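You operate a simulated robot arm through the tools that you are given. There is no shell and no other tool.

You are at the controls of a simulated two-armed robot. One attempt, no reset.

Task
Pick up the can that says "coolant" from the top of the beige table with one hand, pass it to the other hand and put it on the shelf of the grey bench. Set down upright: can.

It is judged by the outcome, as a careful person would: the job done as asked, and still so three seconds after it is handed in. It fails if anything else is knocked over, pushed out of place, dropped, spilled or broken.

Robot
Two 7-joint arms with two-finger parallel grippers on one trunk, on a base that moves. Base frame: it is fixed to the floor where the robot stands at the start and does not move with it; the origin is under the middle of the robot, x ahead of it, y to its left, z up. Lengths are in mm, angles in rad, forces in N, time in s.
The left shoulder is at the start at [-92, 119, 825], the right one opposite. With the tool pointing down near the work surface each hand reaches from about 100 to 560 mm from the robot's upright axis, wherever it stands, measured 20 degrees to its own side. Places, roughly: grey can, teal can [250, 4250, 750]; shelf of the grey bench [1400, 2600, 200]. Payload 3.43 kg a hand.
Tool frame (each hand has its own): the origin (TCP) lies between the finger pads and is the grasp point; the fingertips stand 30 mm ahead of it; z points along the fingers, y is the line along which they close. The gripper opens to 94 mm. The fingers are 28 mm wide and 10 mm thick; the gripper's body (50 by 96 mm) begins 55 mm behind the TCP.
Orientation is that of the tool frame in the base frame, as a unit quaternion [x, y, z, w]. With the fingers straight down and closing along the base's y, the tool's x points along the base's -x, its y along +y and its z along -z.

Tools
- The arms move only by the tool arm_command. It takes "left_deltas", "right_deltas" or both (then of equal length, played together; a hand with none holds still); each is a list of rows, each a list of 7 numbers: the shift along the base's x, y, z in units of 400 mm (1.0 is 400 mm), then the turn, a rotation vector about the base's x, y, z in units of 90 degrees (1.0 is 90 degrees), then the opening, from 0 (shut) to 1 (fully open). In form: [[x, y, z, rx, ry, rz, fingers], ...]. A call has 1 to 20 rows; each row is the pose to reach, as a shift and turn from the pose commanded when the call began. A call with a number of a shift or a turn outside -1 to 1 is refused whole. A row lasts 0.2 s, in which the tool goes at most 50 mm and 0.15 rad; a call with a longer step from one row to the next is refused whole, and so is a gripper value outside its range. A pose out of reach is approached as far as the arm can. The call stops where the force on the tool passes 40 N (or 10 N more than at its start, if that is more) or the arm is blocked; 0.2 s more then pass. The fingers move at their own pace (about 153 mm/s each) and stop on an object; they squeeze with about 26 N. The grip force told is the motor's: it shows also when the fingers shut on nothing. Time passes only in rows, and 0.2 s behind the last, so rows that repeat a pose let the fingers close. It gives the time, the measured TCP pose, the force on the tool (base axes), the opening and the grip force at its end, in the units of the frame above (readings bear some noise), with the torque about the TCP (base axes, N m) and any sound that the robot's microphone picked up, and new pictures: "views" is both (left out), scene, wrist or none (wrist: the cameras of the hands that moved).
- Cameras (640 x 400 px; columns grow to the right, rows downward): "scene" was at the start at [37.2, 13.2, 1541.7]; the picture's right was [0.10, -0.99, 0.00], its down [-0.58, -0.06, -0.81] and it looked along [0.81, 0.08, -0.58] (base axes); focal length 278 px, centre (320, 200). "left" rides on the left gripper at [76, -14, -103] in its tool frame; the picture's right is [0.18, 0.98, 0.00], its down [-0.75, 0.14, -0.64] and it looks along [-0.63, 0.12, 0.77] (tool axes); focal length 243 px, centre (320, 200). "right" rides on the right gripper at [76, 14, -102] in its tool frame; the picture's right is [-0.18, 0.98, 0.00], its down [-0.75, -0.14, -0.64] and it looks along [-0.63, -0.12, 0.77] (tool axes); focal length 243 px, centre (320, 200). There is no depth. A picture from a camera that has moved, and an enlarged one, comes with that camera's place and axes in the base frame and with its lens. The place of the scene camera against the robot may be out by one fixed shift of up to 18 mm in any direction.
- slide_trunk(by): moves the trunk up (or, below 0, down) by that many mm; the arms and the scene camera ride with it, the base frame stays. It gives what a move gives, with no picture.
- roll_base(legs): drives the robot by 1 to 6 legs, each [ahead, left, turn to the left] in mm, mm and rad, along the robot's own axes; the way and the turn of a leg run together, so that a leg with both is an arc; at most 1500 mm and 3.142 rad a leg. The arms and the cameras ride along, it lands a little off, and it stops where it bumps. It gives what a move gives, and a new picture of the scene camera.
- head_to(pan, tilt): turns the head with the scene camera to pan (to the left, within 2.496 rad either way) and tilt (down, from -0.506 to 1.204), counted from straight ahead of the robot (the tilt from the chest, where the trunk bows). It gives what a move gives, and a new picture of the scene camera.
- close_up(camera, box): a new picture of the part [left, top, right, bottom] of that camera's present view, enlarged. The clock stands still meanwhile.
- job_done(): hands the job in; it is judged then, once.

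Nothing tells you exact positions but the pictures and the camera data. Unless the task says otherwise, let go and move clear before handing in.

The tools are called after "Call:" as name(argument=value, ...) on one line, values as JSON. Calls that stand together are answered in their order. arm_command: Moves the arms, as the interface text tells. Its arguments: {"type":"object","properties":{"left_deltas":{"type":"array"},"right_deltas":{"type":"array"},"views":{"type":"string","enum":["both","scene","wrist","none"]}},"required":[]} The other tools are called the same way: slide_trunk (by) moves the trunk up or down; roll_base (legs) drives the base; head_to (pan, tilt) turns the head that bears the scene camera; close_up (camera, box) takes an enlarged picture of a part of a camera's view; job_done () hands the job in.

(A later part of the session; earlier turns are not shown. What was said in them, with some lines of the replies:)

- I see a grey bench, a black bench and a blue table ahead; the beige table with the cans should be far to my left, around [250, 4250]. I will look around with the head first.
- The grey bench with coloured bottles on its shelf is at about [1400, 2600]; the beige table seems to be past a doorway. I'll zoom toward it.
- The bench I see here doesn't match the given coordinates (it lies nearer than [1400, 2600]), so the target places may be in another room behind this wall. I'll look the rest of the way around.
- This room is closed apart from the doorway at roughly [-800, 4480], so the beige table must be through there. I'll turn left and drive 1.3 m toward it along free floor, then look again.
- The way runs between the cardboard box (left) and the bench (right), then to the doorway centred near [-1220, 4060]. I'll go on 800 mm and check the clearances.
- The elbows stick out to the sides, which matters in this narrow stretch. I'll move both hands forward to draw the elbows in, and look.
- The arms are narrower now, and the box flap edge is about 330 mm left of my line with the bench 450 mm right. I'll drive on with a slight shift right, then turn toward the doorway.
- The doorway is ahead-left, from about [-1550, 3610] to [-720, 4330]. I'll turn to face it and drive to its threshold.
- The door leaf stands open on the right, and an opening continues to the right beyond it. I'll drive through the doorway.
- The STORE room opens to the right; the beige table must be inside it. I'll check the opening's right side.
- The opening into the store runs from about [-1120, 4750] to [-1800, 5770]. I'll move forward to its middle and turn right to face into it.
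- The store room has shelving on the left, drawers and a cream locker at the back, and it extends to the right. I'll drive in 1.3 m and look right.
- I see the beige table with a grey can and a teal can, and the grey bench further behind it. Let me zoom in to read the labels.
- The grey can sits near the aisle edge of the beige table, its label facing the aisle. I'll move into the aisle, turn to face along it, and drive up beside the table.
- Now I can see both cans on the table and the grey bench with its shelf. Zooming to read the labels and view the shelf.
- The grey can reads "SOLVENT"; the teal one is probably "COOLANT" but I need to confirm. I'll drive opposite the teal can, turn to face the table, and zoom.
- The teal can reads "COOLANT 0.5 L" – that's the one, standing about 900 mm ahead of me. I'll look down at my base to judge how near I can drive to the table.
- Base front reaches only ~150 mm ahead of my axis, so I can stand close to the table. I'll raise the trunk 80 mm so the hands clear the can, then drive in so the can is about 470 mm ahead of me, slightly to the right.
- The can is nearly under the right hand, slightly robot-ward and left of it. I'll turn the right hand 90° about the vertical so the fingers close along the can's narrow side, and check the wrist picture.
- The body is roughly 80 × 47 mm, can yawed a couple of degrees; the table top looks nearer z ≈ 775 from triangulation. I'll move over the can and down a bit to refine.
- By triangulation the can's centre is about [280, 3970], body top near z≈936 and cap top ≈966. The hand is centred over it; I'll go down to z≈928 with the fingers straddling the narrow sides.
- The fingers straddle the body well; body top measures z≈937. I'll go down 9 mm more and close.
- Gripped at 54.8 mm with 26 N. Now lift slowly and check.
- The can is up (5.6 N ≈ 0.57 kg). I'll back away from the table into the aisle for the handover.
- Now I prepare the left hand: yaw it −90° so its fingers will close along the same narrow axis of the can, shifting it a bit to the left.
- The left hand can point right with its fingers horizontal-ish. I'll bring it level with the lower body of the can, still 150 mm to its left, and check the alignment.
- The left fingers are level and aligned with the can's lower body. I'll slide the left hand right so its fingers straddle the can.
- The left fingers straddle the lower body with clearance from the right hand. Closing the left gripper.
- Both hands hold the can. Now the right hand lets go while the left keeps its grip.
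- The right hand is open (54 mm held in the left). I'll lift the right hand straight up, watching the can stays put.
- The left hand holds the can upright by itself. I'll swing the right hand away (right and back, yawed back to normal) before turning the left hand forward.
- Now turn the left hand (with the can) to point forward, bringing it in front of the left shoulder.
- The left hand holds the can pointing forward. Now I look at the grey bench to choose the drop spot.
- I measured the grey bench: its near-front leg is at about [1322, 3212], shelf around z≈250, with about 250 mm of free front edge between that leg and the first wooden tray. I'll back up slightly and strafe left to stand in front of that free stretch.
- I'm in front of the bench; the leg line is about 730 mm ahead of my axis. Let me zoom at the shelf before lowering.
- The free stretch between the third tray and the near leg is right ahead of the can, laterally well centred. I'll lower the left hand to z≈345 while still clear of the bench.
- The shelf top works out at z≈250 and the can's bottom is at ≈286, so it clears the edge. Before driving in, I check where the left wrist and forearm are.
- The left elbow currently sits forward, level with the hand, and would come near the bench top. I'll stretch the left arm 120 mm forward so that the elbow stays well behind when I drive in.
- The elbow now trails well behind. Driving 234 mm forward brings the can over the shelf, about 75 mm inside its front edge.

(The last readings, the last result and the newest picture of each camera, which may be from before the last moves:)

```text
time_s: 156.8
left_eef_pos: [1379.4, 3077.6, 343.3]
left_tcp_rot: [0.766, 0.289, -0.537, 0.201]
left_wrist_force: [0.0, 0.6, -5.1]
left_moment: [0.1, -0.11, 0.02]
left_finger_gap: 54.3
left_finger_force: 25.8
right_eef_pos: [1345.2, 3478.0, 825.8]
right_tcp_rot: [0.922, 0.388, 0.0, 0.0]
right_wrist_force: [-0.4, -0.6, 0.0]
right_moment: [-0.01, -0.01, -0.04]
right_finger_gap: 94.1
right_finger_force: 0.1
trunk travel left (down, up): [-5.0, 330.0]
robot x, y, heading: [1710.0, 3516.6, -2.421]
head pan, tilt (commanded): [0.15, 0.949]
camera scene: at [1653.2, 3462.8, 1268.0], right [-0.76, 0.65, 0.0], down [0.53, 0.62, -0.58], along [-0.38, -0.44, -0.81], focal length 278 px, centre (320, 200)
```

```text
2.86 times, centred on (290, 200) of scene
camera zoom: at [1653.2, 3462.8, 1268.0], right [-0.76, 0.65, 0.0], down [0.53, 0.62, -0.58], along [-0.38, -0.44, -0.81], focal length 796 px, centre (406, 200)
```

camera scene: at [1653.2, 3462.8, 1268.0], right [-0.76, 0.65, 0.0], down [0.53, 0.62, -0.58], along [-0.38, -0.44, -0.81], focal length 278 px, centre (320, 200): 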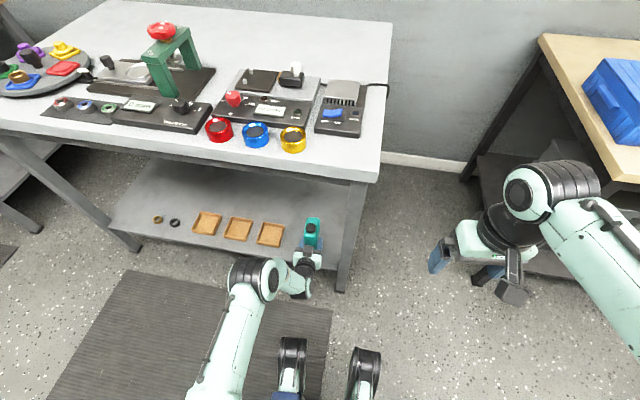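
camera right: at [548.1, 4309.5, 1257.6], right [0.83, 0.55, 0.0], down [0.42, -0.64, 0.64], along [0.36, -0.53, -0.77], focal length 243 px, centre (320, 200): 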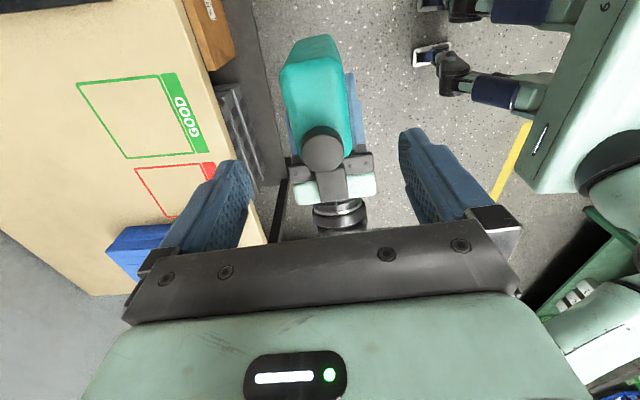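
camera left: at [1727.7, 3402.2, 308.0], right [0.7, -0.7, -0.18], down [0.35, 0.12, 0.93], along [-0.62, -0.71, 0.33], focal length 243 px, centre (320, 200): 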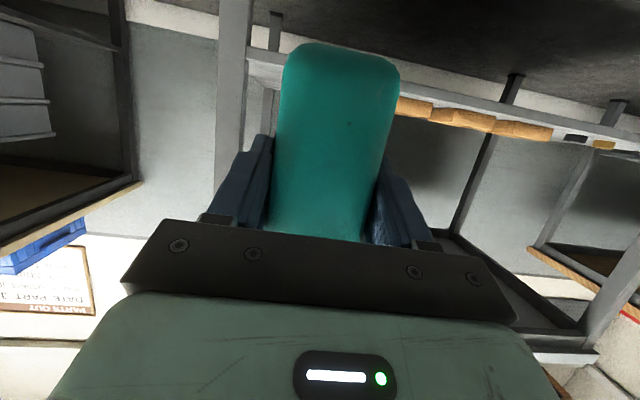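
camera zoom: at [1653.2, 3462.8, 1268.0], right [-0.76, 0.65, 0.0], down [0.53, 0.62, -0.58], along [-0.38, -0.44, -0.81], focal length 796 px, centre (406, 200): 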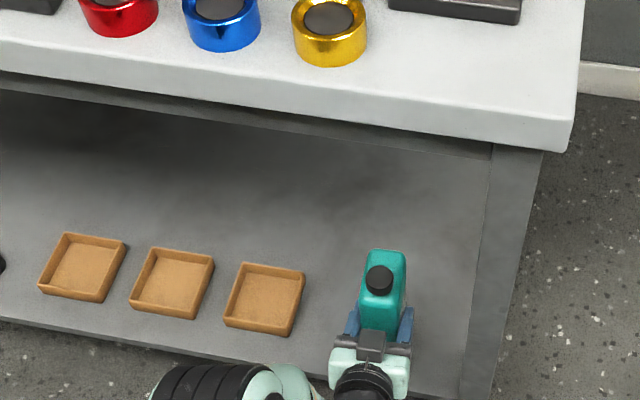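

The can is above the free shelf spot, between the third tray and the leg. Lowering it gently, watching the force.

Call:
arm_command(left_deltas=[[0, 0, -0.025, 0, 0, 0, 0], [0, 0, -0.05, 0, 0, 0, 0], [0, 0, -0.065, 0, 0, 0, 0]], views="wrist")

Call:
arm_command(left_deltas=[[0, 0, -0.01, 0, 0, 0, 0]], views="none")

```text
time_s: 157.6
left_eef_pos: [1379.5, 3077.4, 318.3]
left_tcp_rot: [0.767, 0.289, -0.537, 0.2]
left_wrist_force: [1.2, -0.8, -5.6]
left_moment: [0.05, -0.09, 0.01]
left_finger_gap: 54.3
left_finger_force: 26.2
right_eef_pos: [1347.0, 3478.7, 826.6]
right_tcp_rot: [0.922, 0.388, -0.001, 0.0]
right_wrist_force: [-0.1, -0.6, -0.5]
right_moment: [-0.04, -0.01, -0.01]
right_finger_gap: 93.8
right_finger_force: 0.1
trunk travel left (down, up): [-5.0, 330.0]
robot x, y, heading: [1710.2, 3520.5, -2.418]
head pan, tilt (commanded): [0.15, 0.949]
camera left: at [1463.0, 3169.5, 282.2], right [0.7, -0.7, -0.18], down [0.35, 0.12, 0.93], along [-0.63, -0.71, 0.33], focal length 243 px, centre (320, 200)
```

left: 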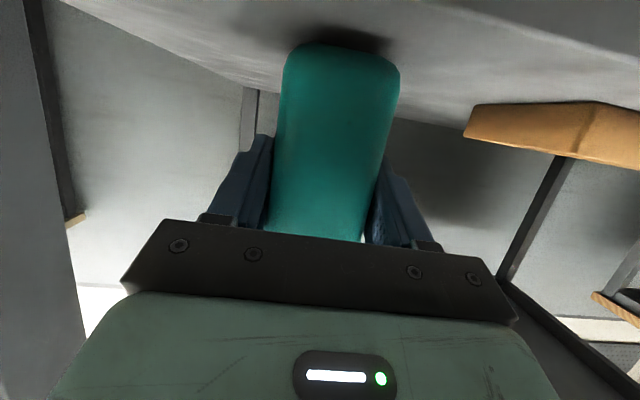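

```text
time_s: 158.0
left_eef_pos: [1380.0, 3078.0, 313.6]
left_tcp_rot: [0.767, 0.289, -0.537, 0.2]
left_wrist_force: [0.1, 0.2, -5.8]
left_moment: [0.09, -0.06, -0.02]
left_finger_gap: 54.4
left_finger_force: 26.5
right_eef_pos: [1345.0, 3478.7, 825.7]
right_tcp_rot: [0.922, 0.388, 0.0, 0.001]
right_wrist_force: [0.2, -0.4, -0.2]
right_moment: [-0.01, -0.03, 0.01]
right_finger_gap: 94.1
right_finger_force: 0.0
trunk travel left (down, up): [-5.0, 330.0]
robot x, y, heading: [1710.1, 3516.2, -2.424]
head pan, tilt (commanded): [0.15, 0.949]
```

Not touching yet (still carrying 5.8 N). Lowering in small steps.

Call:
arm_command(left_deltas=[[0, 0, -0.01, 0, 0, 0, 0]], views="wrist")

Call:
close_up(camera="left", box=[220, 0, 460, 150])

```text
time_s: 158.4
left_eef_pos: [1378.0, 3077.1, 313.1]
left_tcp_rot: [0.765, 0.289, -0.54, 0.202]
left_wrist_force: [2.4, 2.6, 6.1]
left_moment: [-0.51, 0.13, 0.04]
left_finger_gap: 54.3
left_finger_force: 26.2
right_eef_pos: [1346.0, 3479.5, 827.2]
right_tcp_rot: [0.921, 0.389, -0.001, 0.002]
right_wrist_force: [0.2, -0.4, -0.6]
right_moment: [-0.02, 0.0, -0.05]
right_finger_gap: 94.1
right_finger_force: 0.0
trunk travel left (down, up): [-5.0, 330.0]
robot x, y, heading: [1712.7, 3516.6, -2.423]
head pan, tilt (commanded): [0.15, 0.949]
camera left: at [1461.4, 3168.9, 276.2], right [0.69, -0.7, -0.18], down [0.36, 0.12, 0.92], along [-0.62, -0.71, 0.34], focal length 243 px, centre (320, 200)
```

left: 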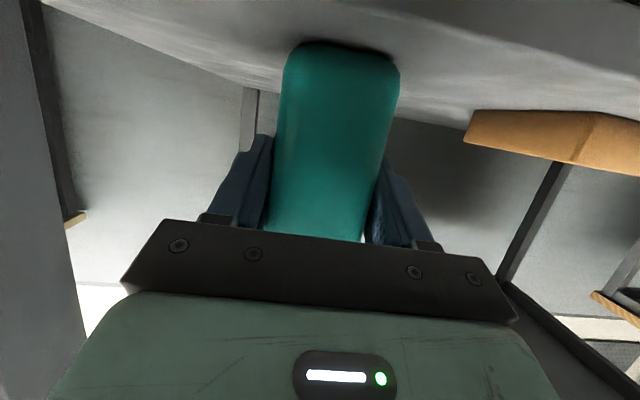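

```text
2.67 times, centred on (340, 75) of left
camera zoom: at [1461.4, 3168.9, 276.2], right [0.69, -0.7, -0.18], down [0.36, 0.12, 0.92], along [-0.62, -0.71, 0.34], focal length 647 px, centre (267, 533)
```

zoom: 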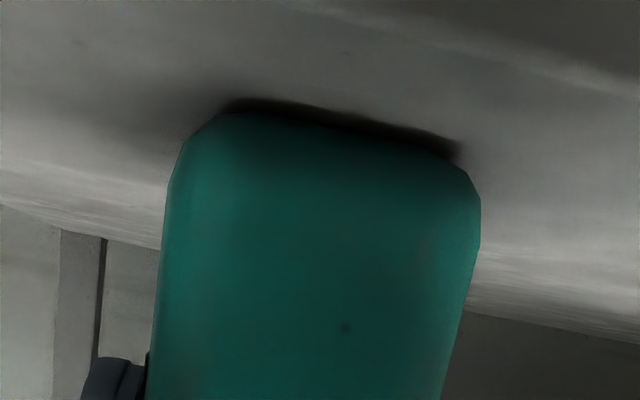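

Contact with the shelf (force flipped to +6 N). I'll ease up about 1.5 mm to relieve the push and check that the can stands upright.

Call:
arm_command(left_deltas=[[0, 0, 0.004, 0, 0, 0, 0], [0, 0, 0.004, 0, 0, 0, 0]], views="both")

Call:
close_up(camera="scene", box=[260, 190, 360, 260])

```text
time_s: 159.0
left_eef_pos: [1378.2, 3077.6, 313.5]
left_tcp_rot: [0.766, 0.288, -0.539, 0.201]
left_wrist_force: [-2.4, -1.8, 5.4]
left_moment: [-0.69, 0.44, -0.11]
left_finger_gap: 54.3
left_finger_force: 25.8
right_eef_pos: [1345.8, 3479.1, 826.6]
right_tcp_rot: [0.922, 0.387, -0.001, 0.001]
right_wrist_force: [-0.9, 0.2, 0.7]
right_moment: [-0.01, -0.01, -0.03]
right_finger_gap: 94.0
right_finger_force: 0.1
trunk travel left (down, up): [-5.0, 330.0]
robot x, y, heading: [1712.7, 3515.5, -2.424]
head pan, tilt (commanded): [0.15, 0.949]
camera scene: at [1653.8, 3463.6, 1268.1], right [-0.76, 0.65, 0.0], down [0.52, 0.62, -0.58], along [-0.38, -0.44, -0.81], focal length 278 px, centre (320, 200)
camera left: at [1462.0, 3169.3, 276.7], right [0.69, -0.7, -0.18], down [0.36, 0.12, 0.93], along [-0.62, -0.71, 0.33], focal length 243 px, centre (320, 200)
```

scene: 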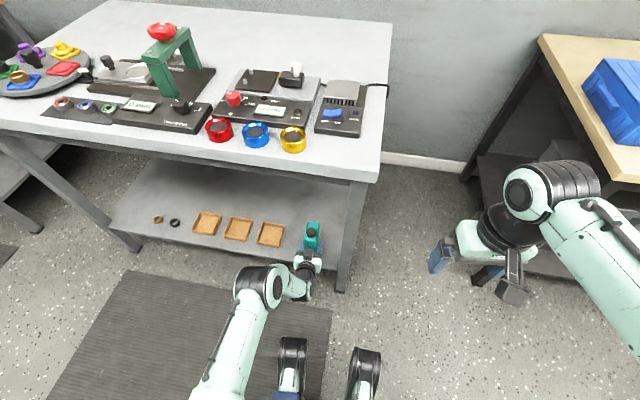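
left: 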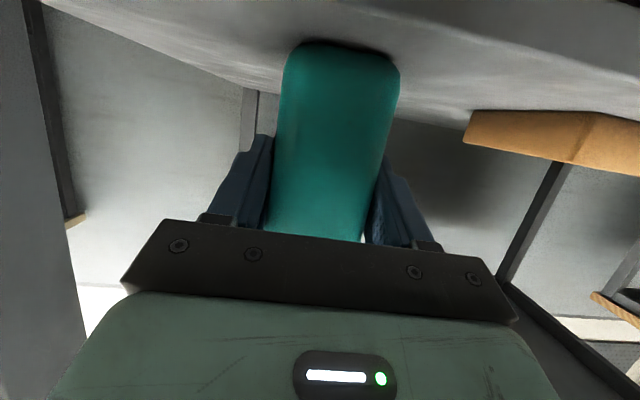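

```text
5.71 times, centred on (310, 225) of scene
camera zoom: at [1653.8, 3463.6, 1268.1], right [-0.76, 0.65, 0.0], down [0.52, 0.62, -0.58], along [-0.38, -0.44, -0.81], focal length 1591 px, centre (377, 57)
```

zoom: 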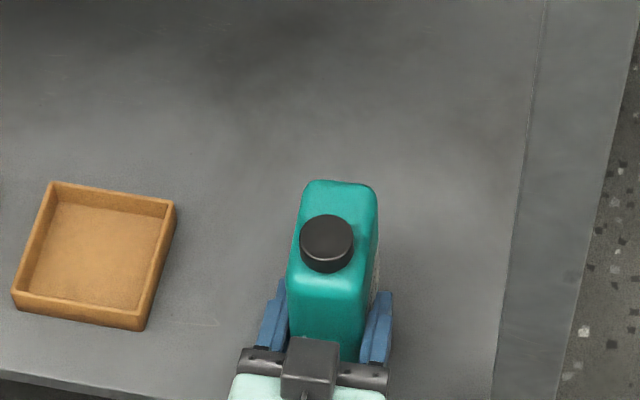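

Call:
arm_command(left_deltas=[[0, 0, 0.004, 0, 0, 0, 0], [0, 0, 0.004, 0, 0, 0, 0]], views="none")

```text
time_s: 159.6
left_eef_pos: [1379.4, 3076.9, 313.3]
left_tcp_rot: [0.766, 0.29, -0.537, 0.201]
left_wrist_force: [-0.8, -1.2, 2.5]
left_moment: [-0.56, 0.34, -0.05]
left_finger_gap: 54.5
left_finger_force: 26.4
right_eef_pos: [1346.4, 3479.3, 827.7]
right_tcp_rot: [0.921, 0.389, 0.0, 0.001]
right_wrist_force: [0.0, 0.1, 0.1]
right_moment: [-0.02, 0.0, 0.0]
right_finger_gap: 93.8
right_finger_force: 0.1
trunk travel left (down, up): [-5.0, 330.0]
robot x, y, heading: [1712.3, 3515.8, -2.424]
head pan, tilt (commanded): [0.15, 0.949]
```

The far bottom edge is touching first – the can leans forward a degree or so. I'll pitch the hand up slightly to level it.

Call:
arm_command(left_deltas=[[0, 0, 0, -0.0047, 0.0054, 0, 0], [0, 0, 0, -0.0095, 0.0109, 0, 0], [0, 0, 0, -0.0095, 0.0109, 0, 0]], views="wrist")

Call:
close_up(camera="left", box=[220, 0, 460, 150])

```text
time_s: 160.4
left_eef_pos: [1379.2, 3078.5, 313.9]
left_tcp_rot: [0.76, 0.287, -0.546, 0.204]
left_wrist_force: [1.9, 1.8, 3.9]
left_moment: [0.2, -0.55, 0.08]
left_finger_gap: 54.5
left_finger_force: 25.5
right_eef_pos: [1346.4, 3478.1, 826.9]
right_tcp_rot: [0.921, 0.389, 0.0, 0.001]
right_wrist_force: [0.9, -0.9, -0.4]
right_moment: [-0.02, 0.01, 0.02]
right_finger_gap: 94.3
right_finger_force: 0.1
trunk travel left (down, up): [-5.0, 330.0]
robot x, y, heading: [1710.7, 3515.9, -2.425]
head pan, tilt (commanded): [0.15, 0.949]
camera left: at [1462.4, 3169.7, 274.5], right [0.69, -0.7, -0.18], down [0.37, 0.13, 0.92], along [-0.62, -0.7, 0.35], focal length 243 px, centre (320, 200)
```

left: 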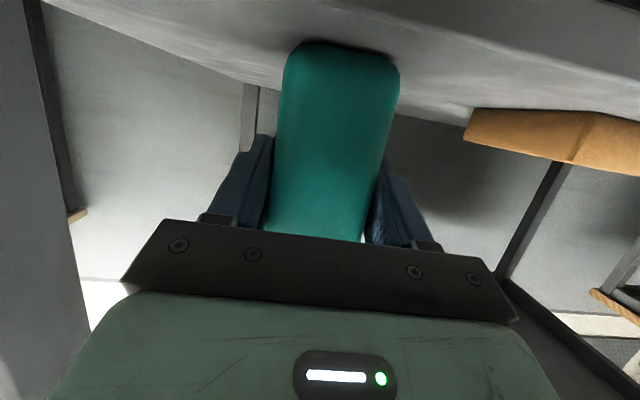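

```text
2.67 times, centred on (340, 75) of left
camera zoom: at [1462.4, 3169.7, 274.5], right [0.69, -0.7, -0.18], down [0.37, 0.13, 0.92], along [-0.62, -0.7, 0.35], focal length 647 px, centre (267, 533)
```

zoom: 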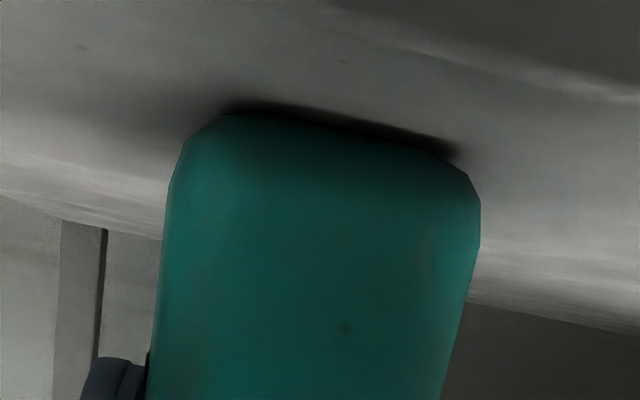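

Overshot a little (now the near-left edge bears). I'll come back half-way and roll slightly to even it out.

Call:
arm_command(left_deltas=[[0, 0, 0, 0.0004, -0.0047, 0, 0], [0, 0, 0, 0.0008, -0.0094, 0, 0], [0, 0, 0, 0.0008, -0.0094, 0, 0]], views="none")

```text
time_s: 161.2
left_eef_pos: [1379.4, 3077.6, 313.2]
left_tcp_rot: [0.765, 0.287, -0.539, 0.205]
left_wrist_force: [-1.4, -0.3, -0.8]
left_moment: [0.23, -0.01, 0.03]
left_finger_gap: 54.4
left_finger_force: 26.0
right_eef_pos: [1345.3, 3478.0, 827.2]
right_tcp_rot: [0.922, 0.388, -0.001, 0.0]
right_wrist_force: [0.1, -0.5, 0.0]
right_moment: [0.02, -0.01, -0.01]
right_finger_gap: 93.9
right_finger_force: 0.0
trunk travel left (down, up): [-5.0, 330.0]
robot x, y, heading: [1713.6, 3521.4, -2.421]
head pan, tilt (commanded): [0.15, 0.949]
```

The can now rests nearly flat with its weight on the shelf. Opening the left gripper gently.

Call:
arm_command(left_deltas=[[0, 0, 0, -0.002, -0.002, 0, 0], [0, 0, 0, -0.002, -0.002, 0, 0.62], [0, 0, 0, -0.002, -0.002, 0, 0.7], [0, 0, 0, -0.002, -0.002, 0, 0.85], [0, 0, 0, -0.002, -0.002, 0, 0.95], [0, 0, 0, -0.002, -0.002, 0, 0.95]], views="both")

Call:
close_up(camera="scene", box=[260, 190, 360, 260])

```text
time_s: 162.6
left_eef_pos: [1379.1, 3078.1, 312.8]
left_tcp_rot: [0.765, 0.284, -0.54, 0.207]
left_wrist_force: [0.4, -0.4, 0.8]
left_moment: [-0.02, 0.02, 0.0]
left_finger_gap: 89.5
left_finger_force: 0.1
right_eef_pos: [1346.3, 3477.9, 826.1]
right_tcp_rot: [0.922, 0.388, -0.001, 0.0]
right_wrist_force: [0.5, 0.5, -0.1]
right_moment: [0.03, -0.04, -0.02]
right_finger_gap: 94.0
right_finger_force: 0.1
trunk travel left (down, up): [-5.0, 330.0]
robot x, y, heading: [1714.2, 3515.2, -2.424]
head pan, tilt (commanded): [0.15, 0.949]
camera scene: at [1653.7, 3463.4, 1268.1], right [-0.76, 0.65, 0.0], down [0.53, 0.62, -0.58], along [-0.38, -0.44, -0.81], focal length 278 px, centre (320, 200)
camera left: at [1462.6, 3169.1, 276.0], right [0.7, -0.7, -0.16], down [0.35, 0.13, 0.93], along [-0.63, -0.7, 0.34], focal length 243 px, centre (320, 200)
```

scene: 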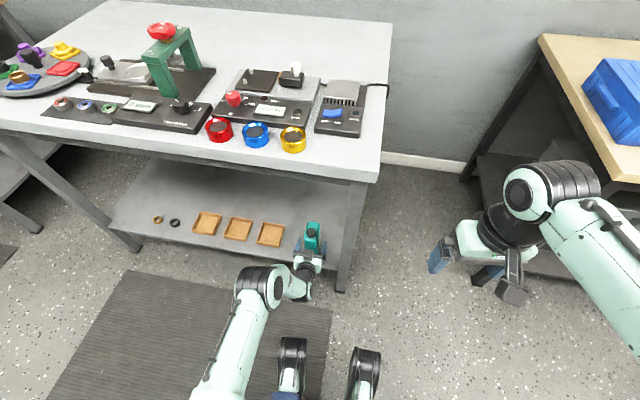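
left: 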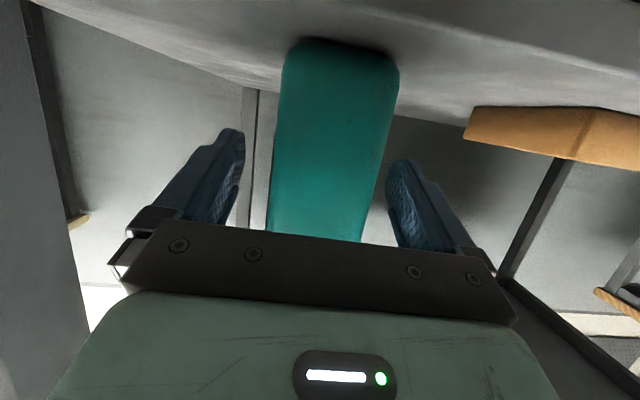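

```text
5.71 times, centred on (310, 225) of scene
camera zoom: at [1653.7, 3463.4, 1268.1], right [-0.76, 0.65, 0.0], down [0.53, 0.62, -0.58], along [-0.38, -0.44, -0.81], focal length 1591 px, centre (377, 57)
```

zoom: 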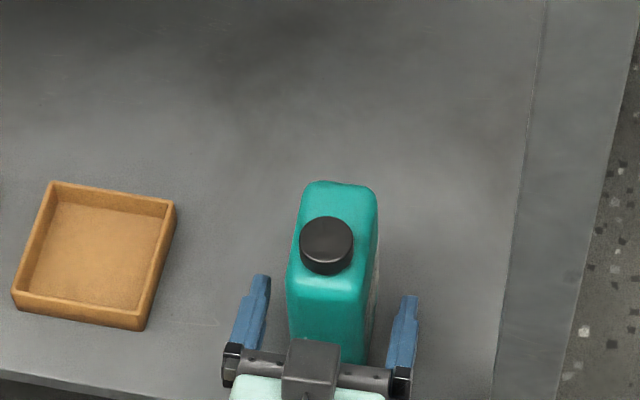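

The can stands by itself on the shelf. I'll draw the left hand straight back, then check.

Call:
arm_command(left_deltas=[[0.03, 0.026, 0, 0, 0, 0, 0.95], [0.075, 0.066, 0, 0, 0, 0, 0.95], [0.13, 0.114, 0, 0, 0, 0, 0.95], [0.188, 0.165, 0, 0, 0, 0, 0.95]], views="both")

Call:
close_up(camera="scene", box=[240, 190, 380, 290])

```text
time_s: 163.6
left_eef_pos: [1454.9, 3144.4, 314.0]
left_tcp_rot: [0.765, 0.284, -0.54, 0.206]
left_wrist_force: [-0.3, 0.0, -0.3]
left_moment: [0.06, -0.03, -0.01]
left_finger_gap: 89.4
left_finger_force: 0.0
right_eef_pos: [1346.3, 3478.3, 827.4]
right_tcp_rot: [0.922, 0.387, -0.001, 0.001]
right_wrist_force: [-0.2, 0.4, -0.7]
right_moment: [0.03, 0.02, -0.03]
right_finger_gap: 94.0
right_finger_force: 0.0
trunk travel left (down, up): [-5.0, 330.0]
robot x, y, heading: [1710.7, 3517.9, -2.425]
head pan, tilt (commanded): [0.15, 0.949]
camera scene: at [1653.7, 3463.4, 1268.1], right [-0.76, 0.65, 0.0], down [0.53, 0.62, -0.58], along [-0.38, -0.44, -0.81], focal length 278 px, centre (320, 200)
camera left: at [1537.8, 3235.1, 276.5], right [0.7, -0.7, -0.16], down [0.35, 0.13, 0.93], along [-0.63, -0.7, 0.34], focal length 243 px, centre (320, 200)
```

scene: 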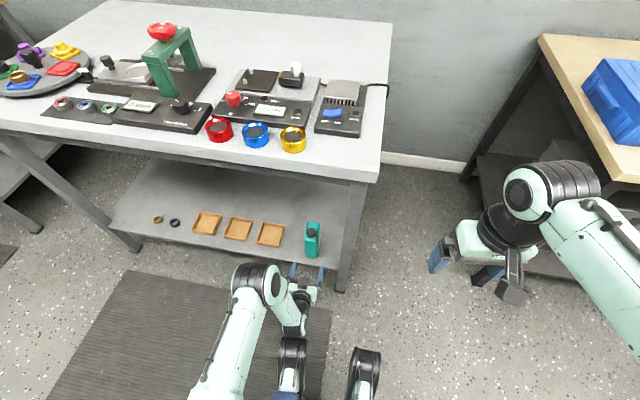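
left: 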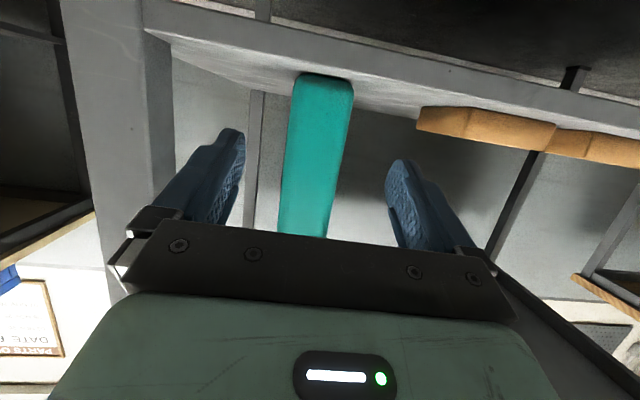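

```text
4.00 times, centred on (310, 240) of scene
camera zoom: at [1653.7, 3463.4, 1268.1], right [-0.76, 0.65, 0.0], down [0.53, 0.62, -0.58], along [-0.38, -0.44, -0.81], focal length 1114 px, centre (360, 40)
```

zoom: 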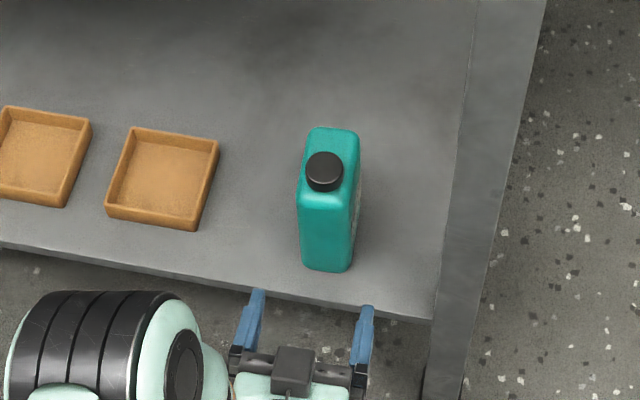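

The can stands upright and free, about 35–40 mm inside the shelf edge. I'll back away from the bench and take a last look.

Call:
roll_base(legs=[[-350, 0, 0]])

Call:
head_to(pan=0.1, tilt=0.65)

Call:
close_up(camera="scene", box=[140, 180, 380, 330])

```text
time_s: 165.9
left_eef_pos: [1718.1, 3373.5, 313.8]
left_tcp_rot: [0.764, 0.286, -0.539, 0.209]
left_wrist_force: [-0.2, -0.8, 0.7]
left_moment: [0.01, -0.03, 0.0]
left_finger_gap: 89.3
left_finger_force: 0.0
right_eef_pos: [1609.4, 3708.9, 828.0]
right_tcp_rot: [0.921, 0.389, -0.001, 0.0]
right_wrist_force: [-0.2, -0.7, 0.3]
right_moment: [-0.01, -0.02, 0.0]
right_finger_gap: 93.8
right_finger_force: 0.0
trunk travel left (down, up): [-5.0, 330.0]
robot x, y, heading: [1974.8, 3748.1, -2.421]
head pan, tilt (commanded): [0.15, 0.949]
camera scene: at [1917.6, 3694.6, 1268.1], right [-0.77, 0.64, 0.0], down [0.52, 0.62, -0.58], along [-0.38, -0.45, -0.81], focal length 278 px, centre (320, 200)
```

scene: 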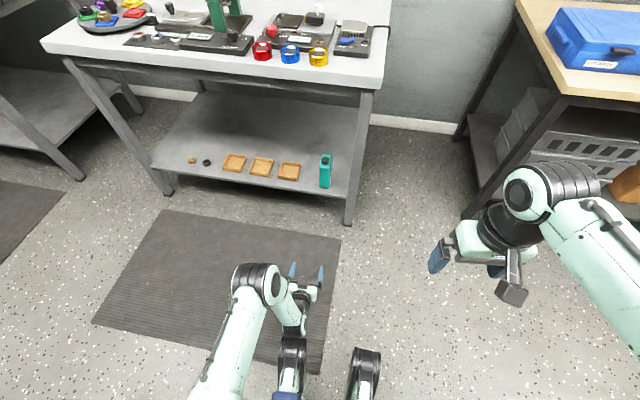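

```text
time_s: 166.7
left_eef_pos: [1720.0, 3374.9, 314.0]
left_tcp_rot: [0.765, 0.286, -0.539, 0.207]
left_wrist_force: [-0.1, -0.6, 0.3]
left_moment: [-0.03, 0.01, -0.02]
left_finger_gap: 89.3
left_finger_force: 0.2
right_eef_pos: [1610.6, 3708.7, 827.2]
right_tcp_rot: [0.921, 0.389, 0.0, 0.001]
right_wrist_force: [-0.4, -0.4, 0.5]
right_moment: [0.0, -0.01, 0.01]
right_finger_gap: 94.0
right_finger_force: 0.0
trunk travel left (down, up): [-5.0, 330.0]
robot x, y, heading: [1974.2, 3753.8, -2.416]
head pan, tilt (commanded): [0.099, 0.649]
camera scene: at [1905.2, 3686.6, 1292.1], right [-0.73, 0.68, 0.0], down [0.41, 0.44, -0.8], along [-0.54, -0.58, -0.61], focal length 278 px, centre (320, 200)
```

scene: 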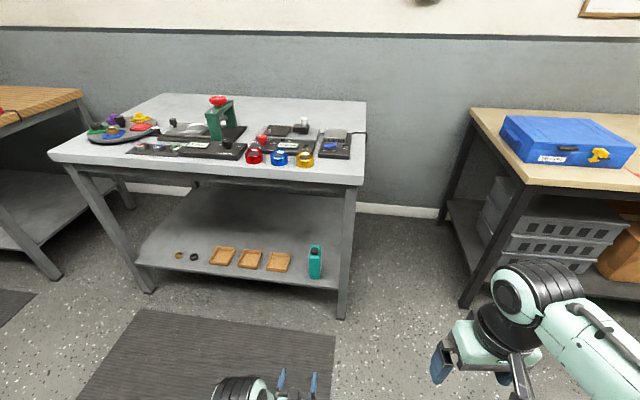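

```text
2.67 times, centred on (260, 255) of scene
camera zoom: at [1905.2, 3686.6, 1292.1], right [-0.73, 0.68, 0.0], down [0.41, 0.44, -0.8], along [-0.54, -0.58, -0.61], focal length 743 px, centre (480, 53)
```

zoom: 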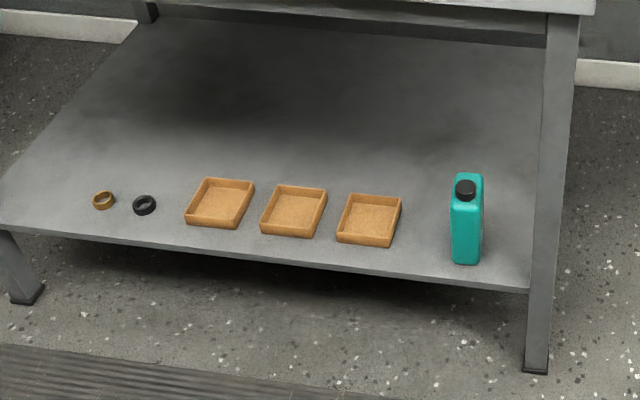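

The coolant can stands upright on the grey bench's shelf, the trays and everything else are undisturbed, and both hands are clear. Handing in the job.

Call:
job_done()

```text
The job is handed in.
```

The can labelled "COOLANT 0.5 L" is standing upright on the shelf of the grey bench, and I've handed the job in.

I picked it up from the beige table with the right hand and passed it to the left. The left hand set it down between the third wooden tray and the near leg, about 35–40 mm in from the front edge.

In the last pictures the can stood steady on its own and the trays and rings on the shelf were where they had been. Both grippers were open and clear of the bench.
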